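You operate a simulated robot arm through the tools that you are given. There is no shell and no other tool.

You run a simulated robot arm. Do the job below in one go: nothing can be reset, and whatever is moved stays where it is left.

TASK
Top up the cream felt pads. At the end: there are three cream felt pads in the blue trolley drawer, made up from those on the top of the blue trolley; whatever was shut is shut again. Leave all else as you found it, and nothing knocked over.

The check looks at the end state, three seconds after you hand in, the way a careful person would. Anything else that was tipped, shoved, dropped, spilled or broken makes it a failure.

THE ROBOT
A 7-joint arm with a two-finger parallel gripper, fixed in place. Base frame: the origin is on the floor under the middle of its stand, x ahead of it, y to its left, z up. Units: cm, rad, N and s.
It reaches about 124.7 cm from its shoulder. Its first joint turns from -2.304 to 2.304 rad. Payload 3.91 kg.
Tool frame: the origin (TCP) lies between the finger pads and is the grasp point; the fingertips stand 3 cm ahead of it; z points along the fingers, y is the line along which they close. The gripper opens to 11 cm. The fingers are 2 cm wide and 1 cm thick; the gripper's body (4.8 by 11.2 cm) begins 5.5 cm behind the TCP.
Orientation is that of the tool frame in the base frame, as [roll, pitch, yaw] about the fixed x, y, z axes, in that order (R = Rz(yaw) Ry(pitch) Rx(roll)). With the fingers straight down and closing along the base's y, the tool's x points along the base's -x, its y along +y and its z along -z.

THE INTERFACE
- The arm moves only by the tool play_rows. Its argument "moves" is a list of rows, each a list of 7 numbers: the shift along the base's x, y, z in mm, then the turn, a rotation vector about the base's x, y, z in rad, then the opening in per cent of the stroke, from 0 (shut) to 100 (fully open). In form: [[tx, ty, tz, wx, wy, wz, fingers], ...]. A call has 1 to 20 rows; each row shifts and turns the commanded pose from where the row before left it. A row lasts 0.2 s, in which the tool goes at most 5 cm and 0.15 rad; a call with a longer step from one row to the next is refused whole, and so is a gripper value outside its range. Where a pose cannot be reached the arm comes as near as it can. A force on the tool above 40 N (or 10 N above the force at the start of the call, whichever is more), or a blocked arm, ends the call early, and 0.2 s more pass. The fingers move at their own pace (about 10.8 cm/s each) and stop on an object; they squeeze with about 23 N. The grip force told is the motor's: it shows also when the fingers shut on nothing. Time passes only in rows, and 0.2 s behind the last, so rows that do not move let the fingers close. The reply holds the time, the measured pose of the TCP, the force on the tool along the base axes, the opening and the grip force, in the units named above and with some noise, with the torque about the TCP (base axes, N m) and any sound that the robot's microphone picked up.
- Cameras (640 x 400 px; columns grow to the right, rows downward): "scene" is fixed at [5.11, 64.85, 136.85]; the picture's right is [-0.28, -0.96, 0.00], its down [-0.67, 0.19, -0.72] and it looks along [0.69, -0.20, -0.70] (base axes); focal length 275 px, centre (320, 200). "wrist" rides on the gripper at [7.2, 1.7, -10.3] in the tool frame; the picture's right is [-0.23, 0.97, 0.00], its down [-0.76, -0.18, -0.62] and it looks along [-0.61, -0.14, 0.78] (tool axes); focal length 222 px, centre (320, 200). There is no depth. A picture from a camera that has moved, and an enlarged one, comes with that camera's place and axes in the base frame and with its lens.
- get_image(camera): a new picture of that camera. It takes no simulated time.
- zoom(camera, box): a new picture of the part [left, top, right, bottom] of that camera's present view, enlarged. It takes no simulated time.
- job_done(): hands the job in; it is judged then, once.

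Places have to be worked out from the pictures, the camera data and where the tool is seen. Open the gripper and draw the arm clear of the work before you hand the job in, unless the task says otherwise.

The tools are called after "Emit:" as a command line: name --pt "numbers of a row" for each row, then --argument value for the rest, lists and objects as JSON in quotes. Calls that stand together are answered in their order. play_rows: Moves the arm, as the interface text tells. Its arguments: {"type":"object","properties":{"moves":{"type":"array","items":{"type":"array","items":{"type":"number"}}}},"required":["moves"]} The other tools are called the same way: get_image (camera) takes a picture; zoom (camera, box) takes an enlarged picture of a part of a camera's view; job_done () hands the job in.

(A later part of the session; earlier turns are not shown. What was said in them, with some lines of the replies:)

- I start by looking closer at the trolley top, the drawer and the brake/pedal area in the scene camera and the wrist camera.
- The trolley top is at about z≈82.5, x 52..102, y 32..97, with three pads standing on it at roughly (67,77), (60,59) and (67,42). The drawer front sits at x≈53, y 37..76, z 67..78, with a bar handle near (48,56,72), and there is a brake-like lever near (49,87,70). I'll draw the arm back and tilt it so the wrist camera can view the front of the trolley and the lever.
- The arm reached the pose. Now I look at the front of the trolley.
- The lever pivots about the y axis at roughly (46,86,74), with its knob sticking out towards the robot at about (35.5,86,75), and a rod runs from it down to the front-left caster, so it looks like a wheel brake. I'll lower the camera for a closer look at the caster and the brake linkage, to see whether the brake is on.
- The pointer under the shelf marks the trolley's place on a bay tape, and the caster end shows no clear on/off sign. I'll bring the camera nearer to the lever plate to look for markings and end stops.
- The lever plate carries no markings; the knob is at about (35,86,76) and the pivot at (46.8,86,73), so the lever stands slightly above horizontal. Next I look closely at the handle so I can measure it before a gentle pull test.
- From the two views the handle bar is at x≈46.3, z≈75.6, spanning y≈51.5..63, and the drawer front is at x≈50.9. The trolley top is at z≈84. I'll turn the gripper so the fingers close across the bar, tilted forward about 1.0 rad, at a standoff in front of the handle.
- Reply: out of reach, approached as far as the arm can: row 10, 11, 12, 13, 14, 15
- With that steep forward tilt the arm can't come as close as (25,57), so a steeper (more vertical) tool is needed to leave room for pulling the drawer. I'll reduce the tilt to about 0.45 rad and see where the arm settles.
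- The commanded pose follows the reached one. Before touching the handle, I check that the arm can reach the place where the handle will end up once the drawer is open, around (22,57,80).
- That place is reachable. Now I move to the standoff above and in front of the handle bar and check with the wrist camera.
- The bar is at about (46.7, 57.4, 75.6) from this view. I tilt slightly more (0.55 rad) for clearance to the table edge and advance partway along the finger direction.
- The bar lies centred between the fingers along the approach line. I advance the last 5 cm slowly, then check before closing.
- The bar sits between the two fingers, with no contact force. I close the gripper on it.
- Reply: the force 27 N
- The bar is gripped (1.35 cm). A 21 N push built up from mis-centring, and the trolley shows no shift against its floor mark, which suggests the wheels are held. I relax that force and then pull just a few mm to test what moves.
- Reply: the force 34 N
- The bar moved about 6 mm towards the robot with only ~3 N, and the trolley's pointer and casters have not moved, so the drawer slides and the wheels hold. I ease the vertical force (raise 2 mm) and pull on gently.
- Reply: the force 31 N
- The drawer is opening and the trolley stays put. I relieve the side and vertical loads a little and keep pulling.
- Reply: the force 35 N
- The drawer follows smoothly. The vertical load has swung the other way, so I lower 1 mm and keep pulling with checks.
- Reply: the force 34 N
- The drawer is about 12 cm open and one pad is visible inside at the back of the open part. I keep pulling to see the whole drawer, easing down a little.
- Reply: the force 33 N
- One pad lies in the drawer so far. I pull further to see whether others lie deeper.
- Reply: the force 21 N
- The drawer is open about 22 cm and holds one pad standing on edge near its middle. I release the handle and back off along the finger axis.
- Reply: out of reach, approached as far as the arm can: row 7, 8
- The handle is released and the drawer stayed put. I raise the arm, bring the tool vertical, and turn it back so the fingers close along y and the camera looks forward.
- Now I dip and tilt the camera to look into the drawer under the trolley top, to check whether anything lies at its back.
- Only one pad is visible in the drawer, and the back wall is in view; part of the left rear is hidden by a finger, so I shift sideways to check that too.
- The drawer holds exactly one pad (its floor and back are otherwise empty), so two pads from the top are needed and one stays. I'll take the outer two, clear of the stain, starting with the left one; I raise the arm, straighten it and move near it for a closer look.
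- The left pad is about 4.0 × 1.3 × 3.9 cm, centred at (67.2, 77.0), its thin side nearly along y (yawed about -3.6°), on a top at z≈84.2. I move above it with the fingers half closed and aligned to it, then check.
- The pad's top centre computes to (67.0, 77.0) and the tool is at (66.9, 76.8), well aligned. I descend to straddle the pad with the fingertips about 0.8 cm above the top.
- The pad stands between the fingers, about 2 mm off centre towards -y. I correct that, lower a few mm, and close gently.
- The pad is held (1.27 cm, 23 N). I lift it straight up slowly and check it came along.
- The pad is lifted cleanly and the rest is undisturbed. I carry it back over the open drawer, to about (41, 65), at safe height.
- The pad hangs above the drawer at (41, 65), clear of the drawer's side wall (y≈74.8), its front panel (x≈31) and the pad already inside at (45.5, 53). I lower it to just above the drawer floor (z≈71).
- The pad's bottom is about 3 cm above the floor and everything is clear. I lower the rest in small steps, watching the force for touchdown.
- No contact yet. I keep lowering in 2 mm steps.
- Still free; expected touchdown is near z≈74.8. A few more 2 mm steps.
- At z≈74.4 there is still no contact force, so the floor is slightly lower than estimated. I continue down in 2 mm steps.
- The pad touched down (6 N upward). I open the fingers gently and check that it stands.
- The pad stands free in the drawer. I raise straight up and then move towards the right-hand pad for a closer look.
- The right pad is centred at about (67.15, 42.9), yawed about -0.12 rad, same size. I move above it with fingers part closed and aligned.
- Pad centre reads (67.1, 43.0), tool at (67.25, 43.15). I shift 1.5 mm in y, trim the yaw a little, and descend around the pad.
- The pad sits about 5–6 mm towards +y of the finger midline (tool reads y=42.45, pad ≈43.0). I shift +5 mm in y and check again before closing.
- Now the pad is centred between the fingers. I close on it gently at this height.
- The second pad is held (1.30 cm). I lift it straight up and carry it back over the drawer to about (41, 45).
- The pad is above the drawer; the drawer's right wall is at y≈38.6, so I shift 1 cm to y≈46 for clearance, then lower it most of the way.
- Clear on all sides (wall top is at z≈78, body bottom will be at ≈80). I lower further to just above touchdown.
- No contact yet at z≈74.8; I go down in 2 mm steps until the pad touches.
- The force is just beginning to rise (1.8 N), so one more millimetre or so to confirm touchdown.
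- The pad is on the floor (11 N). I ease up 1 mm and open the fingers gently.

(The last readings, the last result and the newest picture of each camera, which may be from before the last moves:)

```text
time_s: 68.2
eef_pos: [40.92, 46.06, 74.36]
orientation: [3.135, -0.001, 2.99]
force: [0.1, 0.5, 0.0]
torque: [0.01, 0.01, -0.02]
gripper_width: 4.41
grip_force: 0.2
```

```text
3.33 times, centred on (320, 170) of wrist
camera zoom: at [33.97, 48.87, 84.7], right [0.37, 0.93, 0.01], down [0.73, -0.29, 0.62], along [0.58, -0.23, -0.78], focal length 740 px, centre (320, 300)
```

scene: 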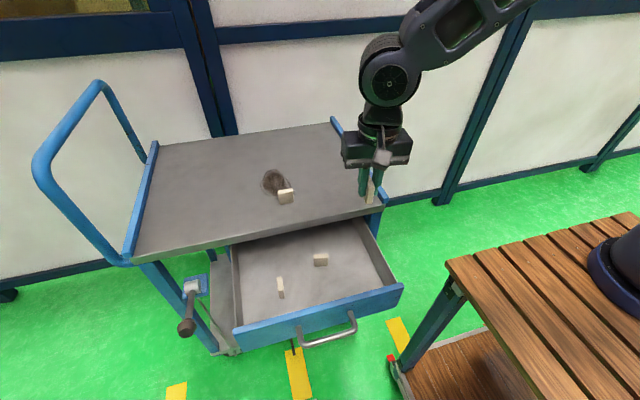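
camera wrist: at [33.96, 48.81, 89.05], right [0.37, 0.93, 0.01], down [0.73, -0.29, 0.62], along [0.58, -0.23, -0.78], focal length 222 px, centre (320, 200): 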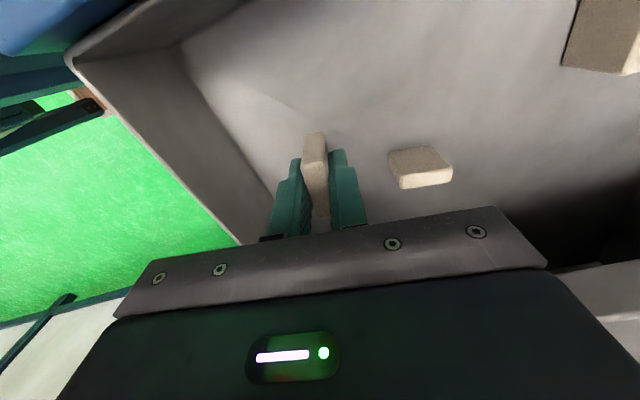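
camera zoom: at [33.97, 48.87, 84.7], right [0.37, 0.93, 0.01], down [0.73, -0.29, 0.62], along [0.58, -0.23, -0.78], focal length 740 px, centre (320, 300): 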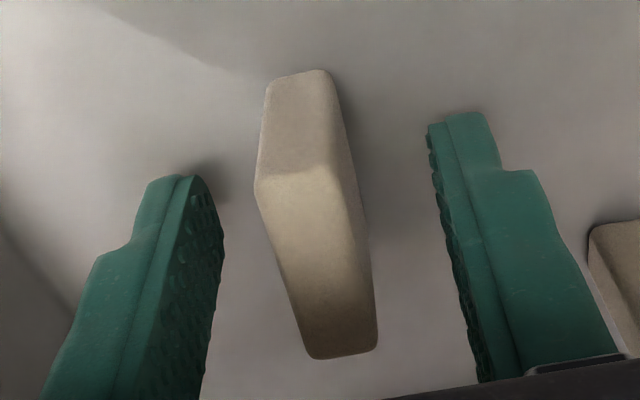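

All is standing: three pads are now in the drawer. I raise the arm straight up out of the drawer and check the whole scene.

Emit:
play_rows --pt "0 0 10 0 0 0 40" --pt "0 0 20 0 0 0 40" --pt "0 0 35 0 0 0 40" --pt "0 0 40 0 0 0 40" --pt "0 0 40 0 0 0 40" --pt "0 0 40 0 0 0 40" --pt "0 0 40 0 0 0 40" --pt "0 0 30 0 0 0 40" --pt "-30 10 0 0 0 0.05 20" --pt "-40 20 0 0 0 0.05 0" --pt "-40 25 0 0 0 0.05 0" --pt "-40 25 0 0 0 0 0" --pt "-40 20 0 0 0 0 0" --pt "-30 13 0 0 0 0 0" --pt "0 0 0 0 0 0 0"

Emit:
get_image --camera "scene"

Emit:
get_image --camera "wrist"

```text
time_s: 71.4
eef_pos: [18.91, 57.15, 99.92]
orientation: [3.134, -0.001, 3.138]
force: [-0.2, 0.0, 0.4]
torque: [0.0, 0.01, 0.02]
gripper_width: 0.01
grip_force: 22.6
```

```text
taken
```

scene: 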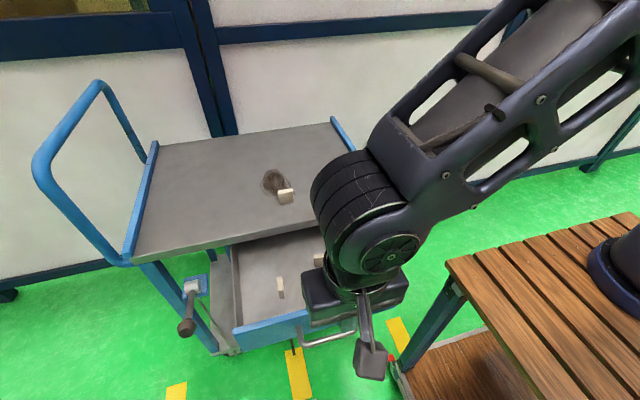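

```text
taken
camera wrist: at [11.62, 58.88, 110.2], right [0.23, 0.97, 0.01], down [0.76, -0.18, 0.62], along [0.61, -0.14, -0.78], focal length 222 px, centre (320, 200)
```

wrist: 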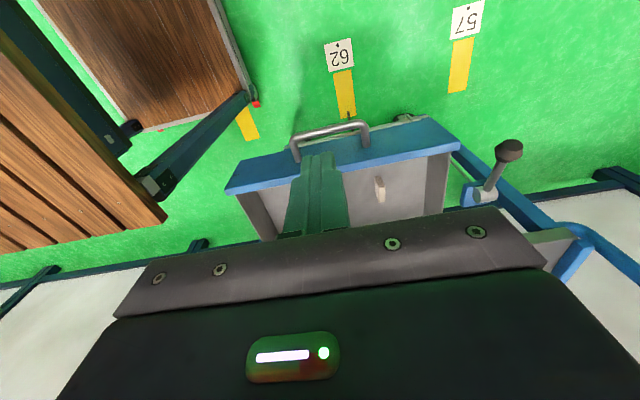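

Trolley, pointer and lever look unchanged. With closed fingers in front of the handle bar (bar at x≈25), I descend to the bar's height.

Emit:
play_rows --pt "0 2 -30 0 0 0 0" --pt "0 0 -35 0 0 0 0" --pt "0 0 -35 0 0 0 0" --pt "0 0 -35 0 0 0 0" --pt "0 0 -35 0 0 0 0" --pt "0 0 -35 0 0 0 0" --pt "0 0 -25 0 0 0 0" --pt "0 0 -10 0 0 0 0" --pt "0 0 0 0 0 0 0"

Emit:
get_image --camera "wrist"

Emit:
get_image --camera "scene"

```text
time_s: 73.4
eef_pos: [19.06, 57.63, 75.91]
orientation: [3.135, 0.0, -3.141]
force: [-0.6, 0.2, -0.8]
torque: [0.0, 0.0, -0.01]
gripper_width: 0.0
grip_force: 23.6
```

```text
taken
camera wrist: at [11.75, 59.41, 86.22], right [0.23, 0.97, 0.01], down [0.76, -0.18, 0.62], along [0.61, -0.14, -0.78], focal length 222 px, centre (320, 200)
```

wrist: 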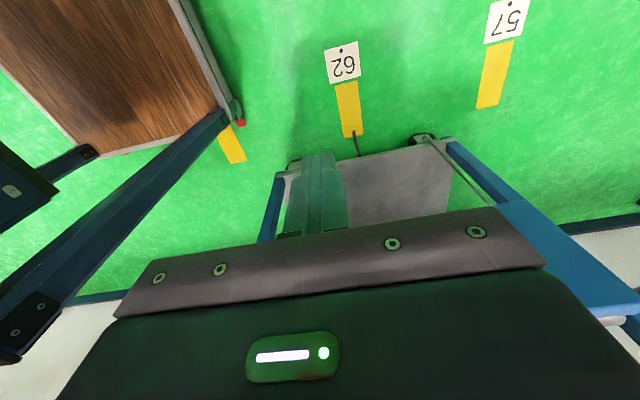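

```text
taken
```

scene: 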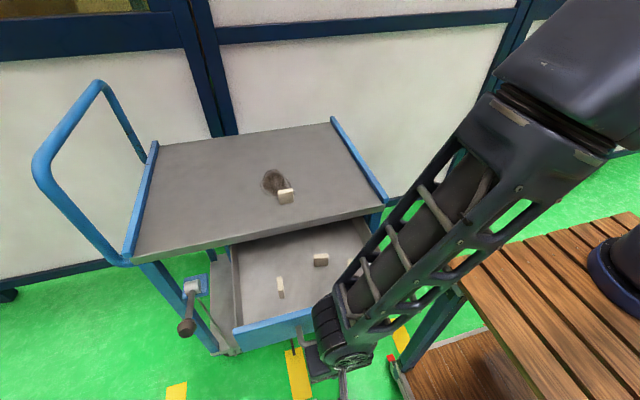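

The fingers hang in front of the bar at its height. I move forward slowly to meet the bar.

Emit:
play_rows --pt "8 0 0 0 0 0 0" --pt "8 0 0 0 0 0 0" --pt "8 0 0 0 0 0 0" --pt "5 0 0 0 0 0 0" --pt "4 0 0 0 0 0 0" --pt "4 0 0 0 0 0 0" --pt "4 0 0 0 0 0 0" --pt "4 0 0 0 0 0 0" --pt "4 0 0 0 0 0 0"

Emit:
get_image --camera "scene"

Emit:
get_image --camera "wrist"

```text
time_s: 75.4
eef_pos: [23.72, 57.48, 75.93]
orientation: [3.133, -0.002, -3.141]
force: [0.2, -0.2, -0.5]
torque: [0.0, 0.02, -0.01]
gripper_width: 0.0
grip_force: 22.9
```

```text
taken
```

scene: 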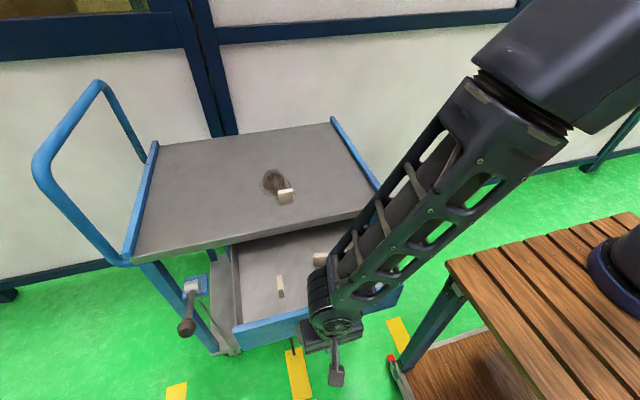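

```text
taken
camera wrist: at [16.44, 59.23, 86.2], right [0.23, 0.97, 0.01], down [0.76, -0.18, 0.62], along [0.61, -0.14, -0.78], focal length 222 px, centre (320, 200)
```

wrist: 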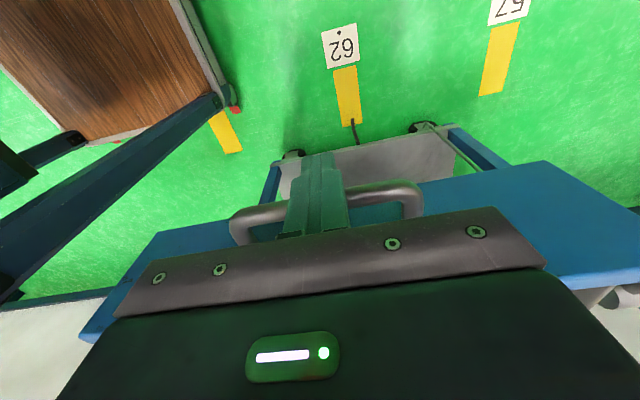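

The fingers are right at the bar, centred on it. I start pushing gently and watch the drawer follow.

Emit:
play_rows --pt "4 0 0 0 0 0 0" --pt "4 0 0 0 0 0 0" --pt "4 0 0 0 0 0 0" --pt "5 0 0 0 0 0 0" --pt "6 0 0 0 0 0 0" --pt "7 0 0 0 0 0 0"

Emit:
get_image --camera "wrist"

Emit:
zoom --camera "scene" --box '[140, 220, 380, 370]'

```text
time_s: 76.8
eef_pos: [26.98, 57.66, 75.79]
orientation: [3.133, 0.002, 3.139]
force: [0.2, -1.0, 0.5]
torque: [-0.02, -0.02, 0.01]
gripper_width: 0.0
grip_force: 23.2
```

```text
taken
camera wrist: at [19.57, 59.34, 86.12], right [0.23, 0.97, 0.01], down [0.76, -0.18, 0.62], along [0.61, -0.14, -0.78], focal length 222 px, centre (320, 200)
```

wrist: 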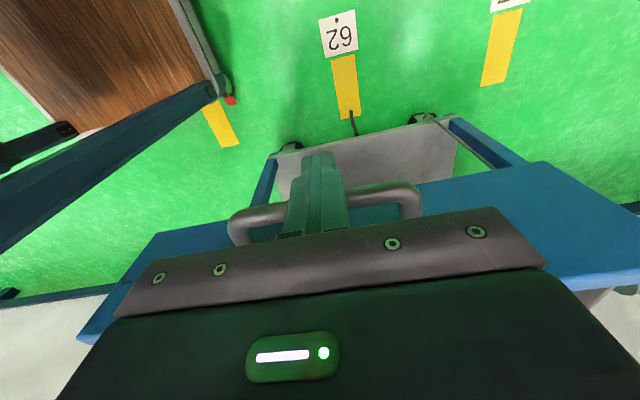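

```text
2.67 times, centred on (260, 295) of scene
camera zoom: at [5.11, 64.85, 136.85], right [-0.28, -0.96, 0.0], down [-0.67, 0.19, -0.72], along [0.69, -0.2, -0.7], focal length 734 px, centre (480, -53)
```

zoom: 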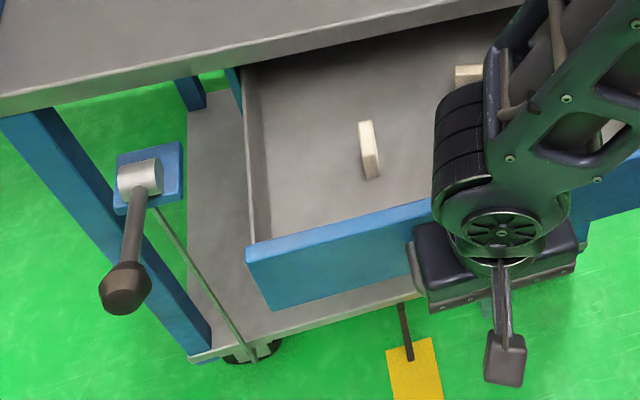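

The drawer slides in with the tool at almost no force and the trolley holds still. I keep pushing at an even slow pace, stopping short of the end.

Emit:
play_rows --pt "8 0 0 0 0 0 0" --pt "10 0 0 0 0 0 0" --pt "10 0 0 0 0 0 0" --pt "10 0 0 0 0 0 0" --pt "10 0 0 0 0 0 0" --pt "10 0 0 0 0 0 0" --pt "10 0 0 0 0 0 0" --pt "10 0 0 0 0 0 0" --pt "10 0 0 0 0 0 0" --pt "10 0 0 0 0 0 0" --pt "10 0 0 0 0 0 0" --pt "8 0 0 0 0 0 0" --pt "6 0 0 0 0 0 0" --pt "5 0 0 0 0 0 0"

Emit:
get_image --camera "wrist"

Emit:
get_image --camera "scene"

```text
time_s: 79.8
eef_pos: [39.7, 57.52, 75.83]
orientation: [3.135, 0.0, 3.138]
force: [0.5, 0.0, -1.3]
torque: [-0.01, 0.0, 0.02]
gripper_width: 0.0
grip_force: 23.3
```

```text
taken
camera wrist: at [32.23, 59.27, 86.2], right [0.23, 0.97, 0.01], down [0.76, -0.18, 0.62], along [0.61, -0.14, -0.78], focal length 222 px, centre (320, 200)
```

wrist: 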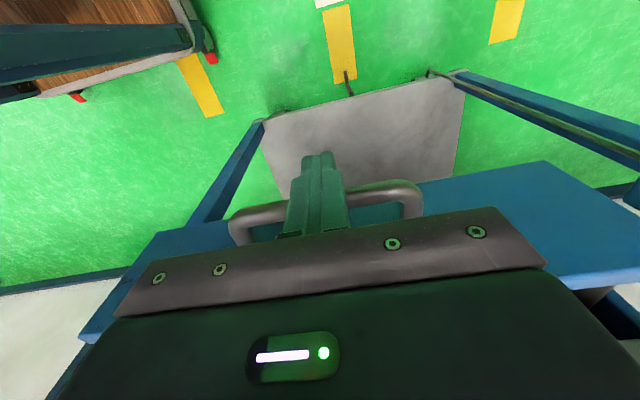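

```text
taken
```

scene: 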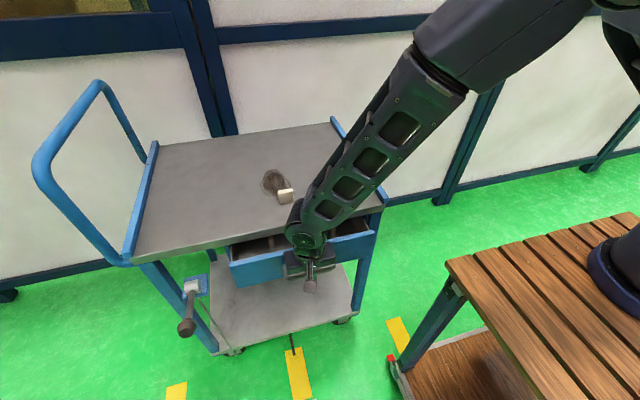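

About 5 cm remain; contact is steady and the trolley unmoved. I continue, slowing down towards the end.

Emit:
play_rows --pt "6 0 0 0 0 0 0" --pt "8 0 0 0 0 0 0" --pt "8 0 0 0 0 0 0" --pt "6 0 0 0 0 0 0" --pt "4 0 0 0 0 0 0" --pt "3 0 0 0 0 0 0" --pt "0 0 0 0 0 0 0"

Emit:
zoom --camera "scene" --box '[200, 170, 400, 295]'

Emit:
get_image --camera "wrist"

```text
time_s: 81.4
eef_pos: [42.9, 57.61, 75.83]
orientation: [3.134, 0.0, 3.141]
force: [-0.5, -0.7, -1.0]
torque: [0.05, 0.02, 0.0]
gripper_width: 0.01
grip_force: 22.5
```

```text
3.20 times, centred on (300, 232) of scene
camera zoom: at [5.11, 64.85, 136.85], right [-0.28, -0.96, 0.0], down [-0.67, 0.19, -0.72], along [0.69, -0.2, -0.7], focal length 881 px, centre (384, 96)
```

zoom: 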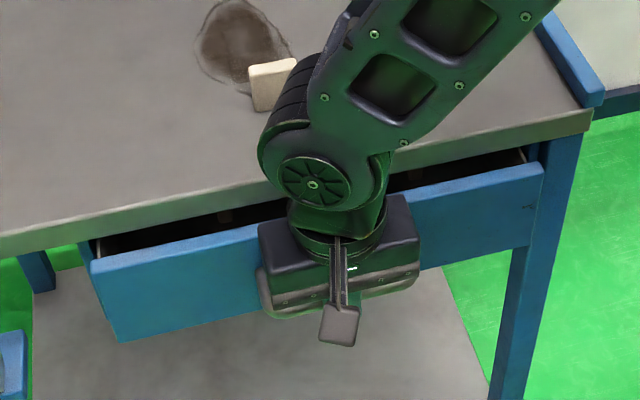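

```text
taken
camera wrist: at [35.66, 59.28, 86.17], right [0.23, 0.97, 0.01], down [0.76, -0.18, 0.62], along [0.61, -0.14, -0.78], focal length 222 px, centre (320, 200)
```

wrist: 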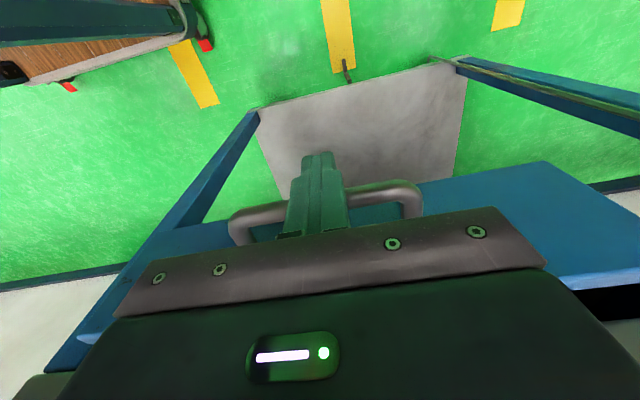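

The drawer is within about 2 cm of shut, with nothing near the middle pad. I continue in 2–3 mm steps and watch for the stop.

Emit:
play_rows --pt "3 0 0 0 0 0 0" --pt "3 0 0 0 0 0 0" --pt "3 0 0 0 0 0 0" --pt "2 0 0 0 0 0 0" --pt "0 0 0 0 0 0 0"

Emit:
zoom --camera "scene" --box '[200, 170, 400, 295]'

```text
time_s: 82.6
eef_pos: [44.04, 57.54, 75.83]
orientation: [3.135, 0.0, 3.14]
force: [0.1, 0.5, 0.7]
torque: [0.01, 0.01, -0.03]
gripper_width: 0.01
grip_force: 23.1
```

```text
3.20 times, centred on (300, 232) of scene
camera zoom: at [5.11, 64.85, 136.85], right [-0.28, -0.96, 0.0], down [-0.67, 0.19, -0.72], along [0.69, -0.2, -0.7], focal length 881 px, centre (384, 96)
```

zoom: 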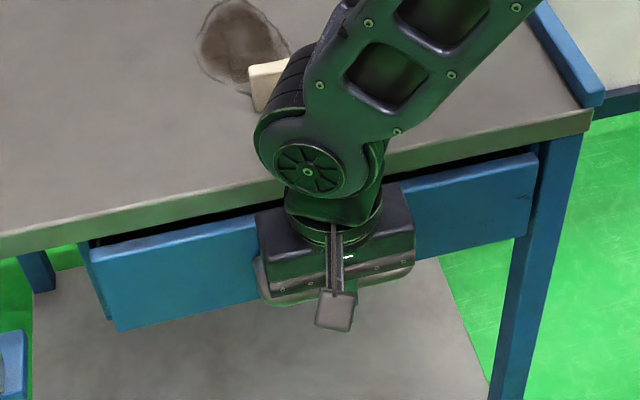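

Comparing with the first picture, roughly half a centimetre remains. I nudge on in 1–2 mm steps.

Emit:
play_rows --pt "2 0 0 0 0 0 0" --pt "2 0 0 0 0 0 0" --pt "1 0 0 0 0 0 0" --pt "0 0 0 0 0 0 0"

Emit:
zoom --camera "scene" --box '[215, 200, 375, 300]'

```text
time_s: 83.6
eef_pos: [44.55, 57.58, 75.77]
orientation: [3.136, 0.0, 3.141]
force: [-0.3, -0.2, -1.1]
torque: [-0.02, 0.02, 0.01]
gripper_width: 0.0
grip_force: 22.8
```

```text
4.00 times, centred on (295, 250) of scene
camera zoom: at [5.11, 64.85, 136.85], right [-0.28, -0.96, 0.0], down [-0.67, 0.19, -0.72], along [0.69, -0.2, -0.7], focal length 1101 px, centre (420, 0)
```

zoom: 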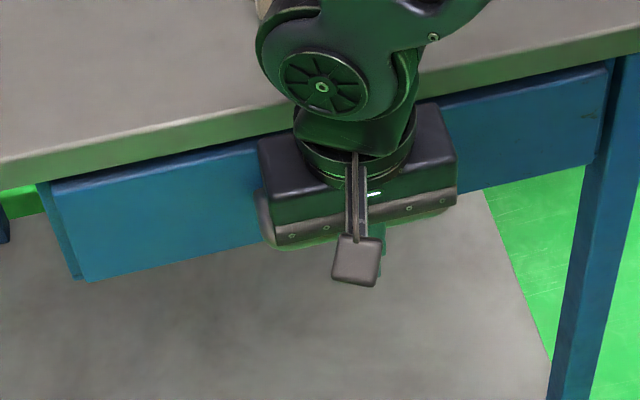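

The drawer front now coincides with its position in the first picture. I press on by 1 mm steps until I feel the stop lightly.

Emit:
play_rows --pt "1 0 0 0 0 0 0" --pt "1 0 0 0 0 0 0" --pt "0 0 0 0 0 0 0"

```text
time_s: 84.4
eef_pos: [44.69, 57.62, 75.79]
orientation: [3.134, 0.0, -3.141]
force: [0.2, 0.2, 0.5]
torque: [0.0, -0.01, 0.0]
gripper_width: 0.0
grip_force: 22.9
```

No stop felt yet. I continue in 1 mm steps.

Emit:
play_rows --pt "1 0 0 0 0 0 0" --pt "1 0 0 0 0 0 0" --pt "0 0 0 0 0 0 0"

Emit:
zoom --camera "scene" --box '[215, 200, 375, 300]'

Emit:
zoom --camera "wrist" --box '[210, 140, 450, 260]'

```text
time_s: 85.2
eef_pos: [44.98, 57.51, 75.81]
orientation: [3.135, 0.0, -3.141]
force: [0.4, -0.4, -0.2]
torque: [-0.01, 0.02, -0.02]
gripper_width: 0.02
grip_force: 23.2
```

```text
4.00 times, centred on (295, 250) of scene
camera zoom: at [5.11, 64.85, 136.85], right [-0.28, -0.96, 0.0], down [-0.67, 0.19, -0.72], along [0.69, -0.2, -0.7], focal length 1101 px, centre (420, 0)
```

zoom: 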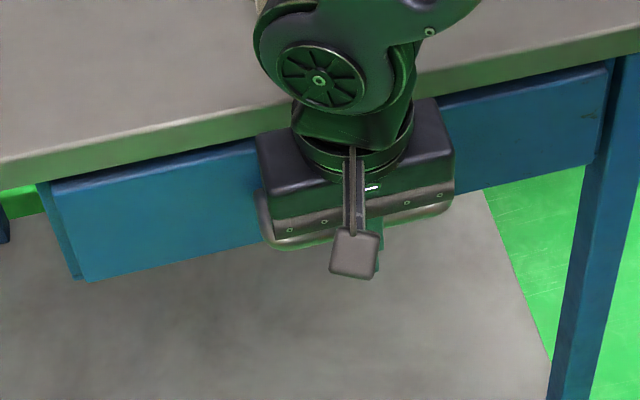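

```text
2.67 times, centred on (330, 200) of wrist
camera zoom: at [37.66, 59.3, 86.16], right [0.23, 0.97, 0.01], down [0.76, -0.18, 0.62], along [0.61, -0.14, -0.78], focal length 592 px, centre (293, 200)
```

zoom: 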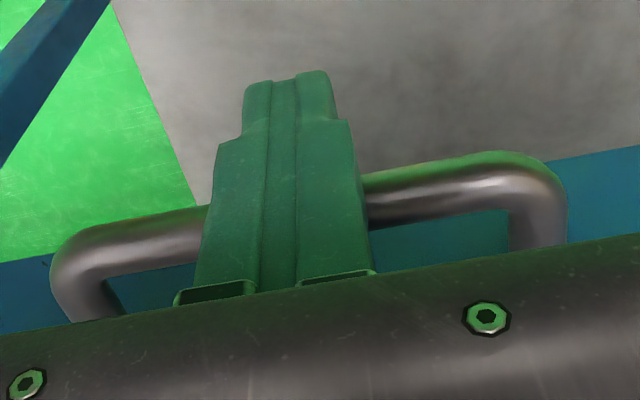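

Still no stop force, and the handle-travel arithmetic suggests a few millimetres could remain. I keep nudging forward in 1–2 mm steps.

Emit:
play_rows --pt "1 0 0 0 0 0 0" --pt "1 0 0 0 0 0 0" --pt "1 0 0 0 0 0 0" --pt "0 0 0 0 0 0 0"

Emit:
zoom --camera "scene" --box '[215, 200, 375, 300]'

Emit:
zoom --camera "wrist" --box '[210, 140, 450, 260]'

```text
time_s: 86.2
eef_pos: [45.18, 57.59, 75.76]
orientation: [3.135, -0.002, 3.141]
force: [-17.6, 4.6, 3.4]
torque: [0.1, 0.12, 0.05]
gripper_width: 0.02
grip_force: 22.5
```

```text
4.00 times, centred on (295, 250) of scene
camera zoom: at [5.11, 64.85, 136.85], right [-0.28, -0.96, 0.0], down [-0.67, 0.19, -0.72], along [0.69, -0.2, -0.7], focal length 1101 px, centre (420, 0)
```

zoom: 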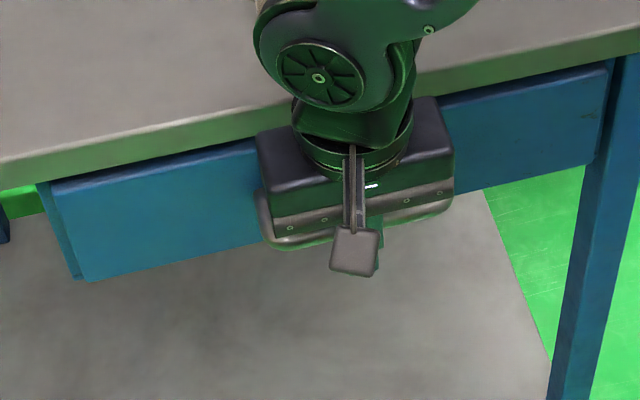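

```text
2.67 times, centred on (330, 200) of wrist
camera zoom: at [37.83, 59.25, 86.12], right [0.23, 0.97, 0.01], down [0.76, -0.18, 0.62], along [0.61, -0.14, -0.78], focal length 592 px, centre (293, 200)
```

zoom: 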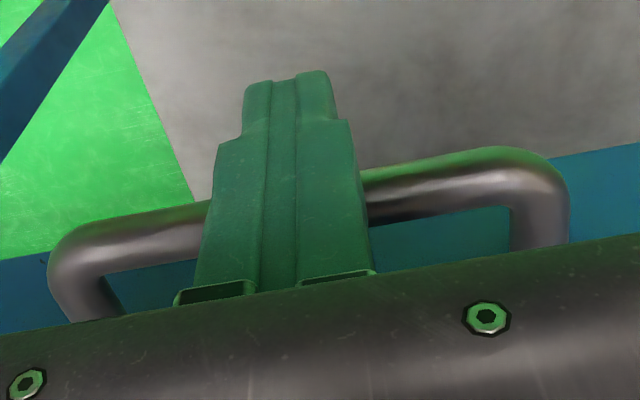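

The stop is reached (-17.6 N) and the drawer front matches its first picture. I back straight off from the handle, then raise the arm.

Emit:
play_rows --pt "-2 0 0 0 0 0 0" --pt "-8 0 0 0 0 0 0" --pt "-20 0 0 0 0 0 0" --pt "-30 0 0 0 0 0 0" --pt "-35 0 0 0 0 0 0" --pt "-35 0 10 0 0 0 0" --pt "-30 0 30 0 0 0 0" --pt "-10 0 40 0 0 0 0" --pt "0 0 40 0 0 0 20" --pt "0 0 40 0 0 0 60" --pt "0 0 40 0 0 0 100" --pt "0 0 40 0 0 0 100" --pt "0 0 0 0 0 0 100"

Emit:
get_image --camera "scene"

Emit:
get_image --camera "wrist"

```text
time_s: 89.0
eef_pos: [28.36, 57.34, 100.2]
orientation: [3.133, -0.002, -3.142]
force: [0.3, 0.7, -0.2]
torque: [-0.02, 0.01, -0.01]
gripper_width: 11.0
grip_force: 0.1
```

```text
taken
```

scene: 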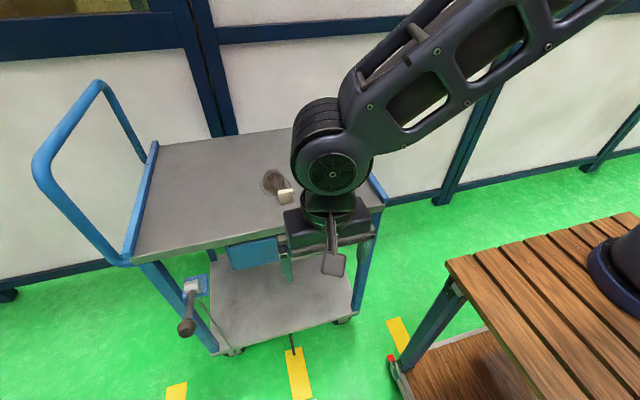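

```text
taken
camera wrist: at [21.03, 59.06, 110.57], right [0.23, 0.97, 0.01], down [0.76, -0.18, 0.62], along [0.61, -0.14, -0.78], focal length 222 px, centre (320, 200)
```

wrist: 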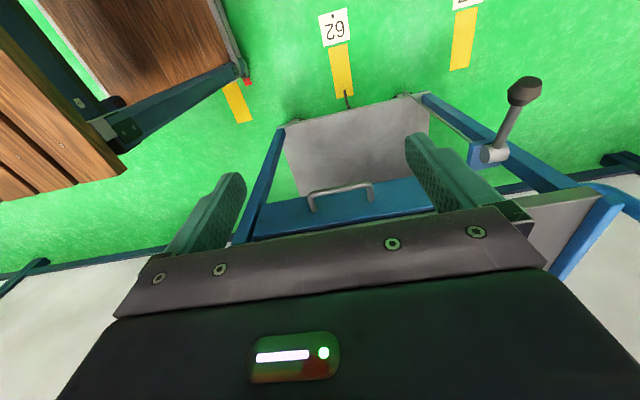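

The drawer is shut. I take the arm back to its starting pose (41.5, 51, 116) clear of the work and make a final comparison with the first pictures.

Emit:
play_rows --pt "0 0 40 0 0 0 100" --pt "0 0 40 0 0 0 100" --pt "0 0 40 0 0 0 100" --pt "0 0 40 0 0 0 100" --pt "35 -16 0 0 0 0 100" --pt "35 -16 0 0 0 0 100" --pt "35 -16 0 0 0 0 100" --pt "26 -16 0 0 0 0 100" --pt "0 0 0 0 0 0 100"

Emit:
get_image --camera "scene"

Emit:
zoom --camera "scene" --box '[120, 110, 400, 285]'

Emit:
zoom --camera "scene" --box '[130, 230, 370, 380]'

Emit:
zoom --camera "scene" --box '[215, 200, 375, 300]'

Emit:
zoom --camera "scene" --box '[250, 310, 350, 400]'

```text
time_s: 91.0
eef_pos: [41.33, 51.11, 115.77]
orientation: [3.134, -0.001, -3.141]
force: [0.0, 0.1, -0.4]
torque: [0.01, -0.02, -0.03]
gripper_width: 11.02
grip_force: 0.1
```

```text
taken
```

scene: 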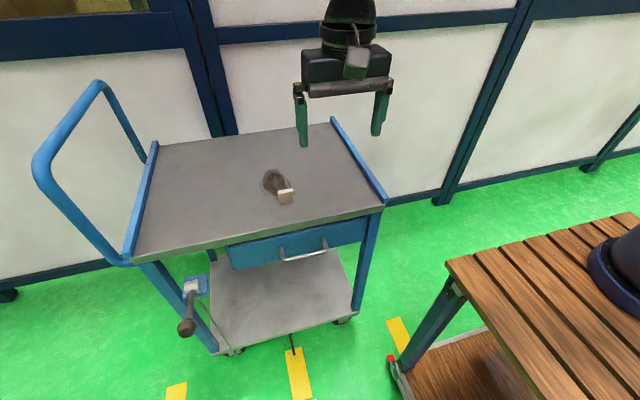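

```text
2.29 times, centred on (260, 198) of scene
camera zoom: at [5.11, 64.85, 136.85], right [-0.28, -0.96, 0.0], down [-0.67, 0.19, -0.72], along [0.69, -0.2, -0.7], focal length 629 px, centre (457, 206)
```

zoom: 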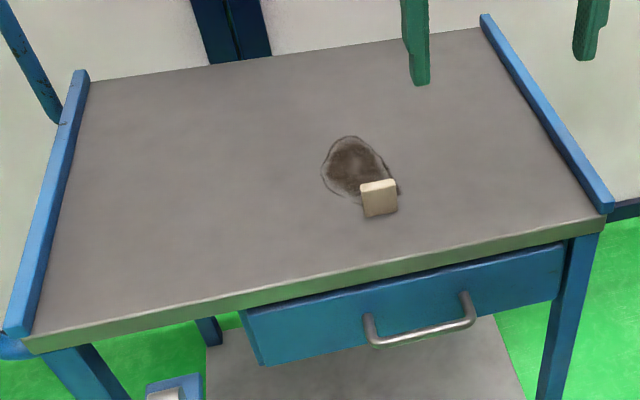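

```text
2.67 times, centred on (250, 305) of scene
camera zoom: at [5.11, 64.85, 136.85], right [-0.28, -0.96, 0.0], down [-0.67, 0.19, -0.72], along [0.69, -0.2, -0.7], focal length 734 px, centre (507, -80)
```

zoom: 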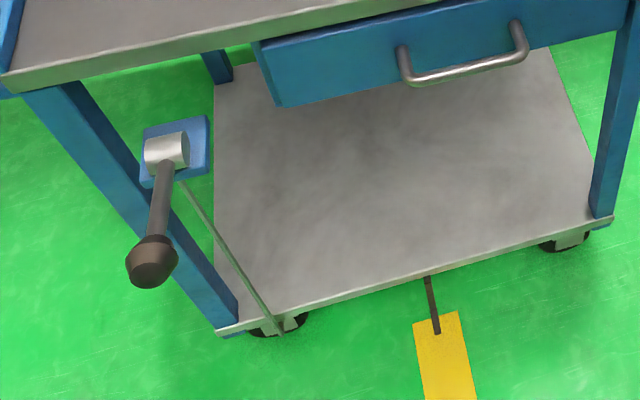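

```text
4.00 times, centred on (295, 250) of scene
camera zoom: at [5.11, 64.85, 136.85], right [-0.28, -0.96, 0.0], down [-0.67, 0.19, -0.72], along [0.69, -0.2, -0.7], focal length 1101 px, centre (420, 0)
```

zoom: 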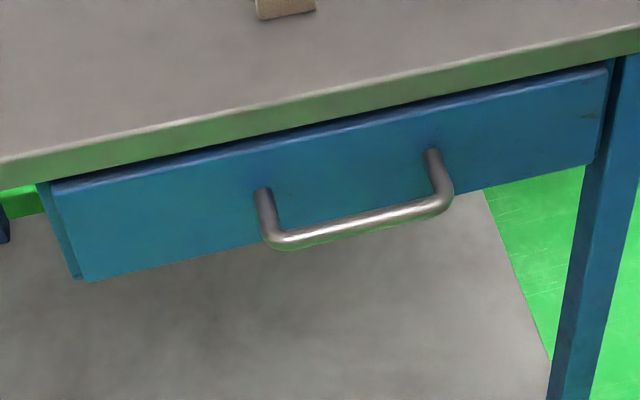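

```text
4.44 times, centred on (300, 355) of scene
camera zoom: at [5.11, 64.85, 136.85], right [-0.28, -0.96, 0.0], down [-0.67, 0.19, -0.72], along [0.69, -0.2, -0.7], focal length 1223 px, centre (409, -489)
```

zoom: 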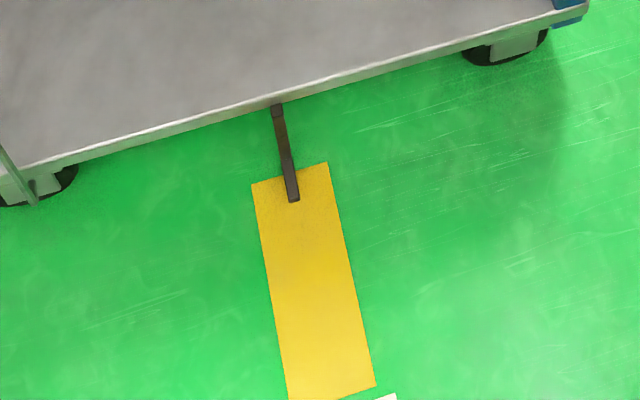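

The final pictures match the first ones: the drawer is shut in the same place, and the trolley's pointer, lever and middle pad have not moved. The two outer pads are now in the drawer with the one already there, making three. The gripper is open and the arm is clear, so I hand in.

Emit:
job_done

```text
The job is handed in.
```

The blue trolley drawer now holds three cream felt pads, it is shut again, and I have handed the job in.

- **Pads:** The drawer already held one pad, so I added the left and right pads from the trolley top. The middle pad, next to the stain, was left untouched.
- **Drawer:** I pushed it in until it met its stop, and its front lines up with the first picture. All three pads were standing before I closed it. I could not see inside afterwards.
- **Everything else:** The trolley's floor pointer, the lever and the remaining pad look the same in the final pictures as at the start. I did not touch the lever, and the trolley did not roll.
- **Arm:** It is back at its starting pose with the gripper open.
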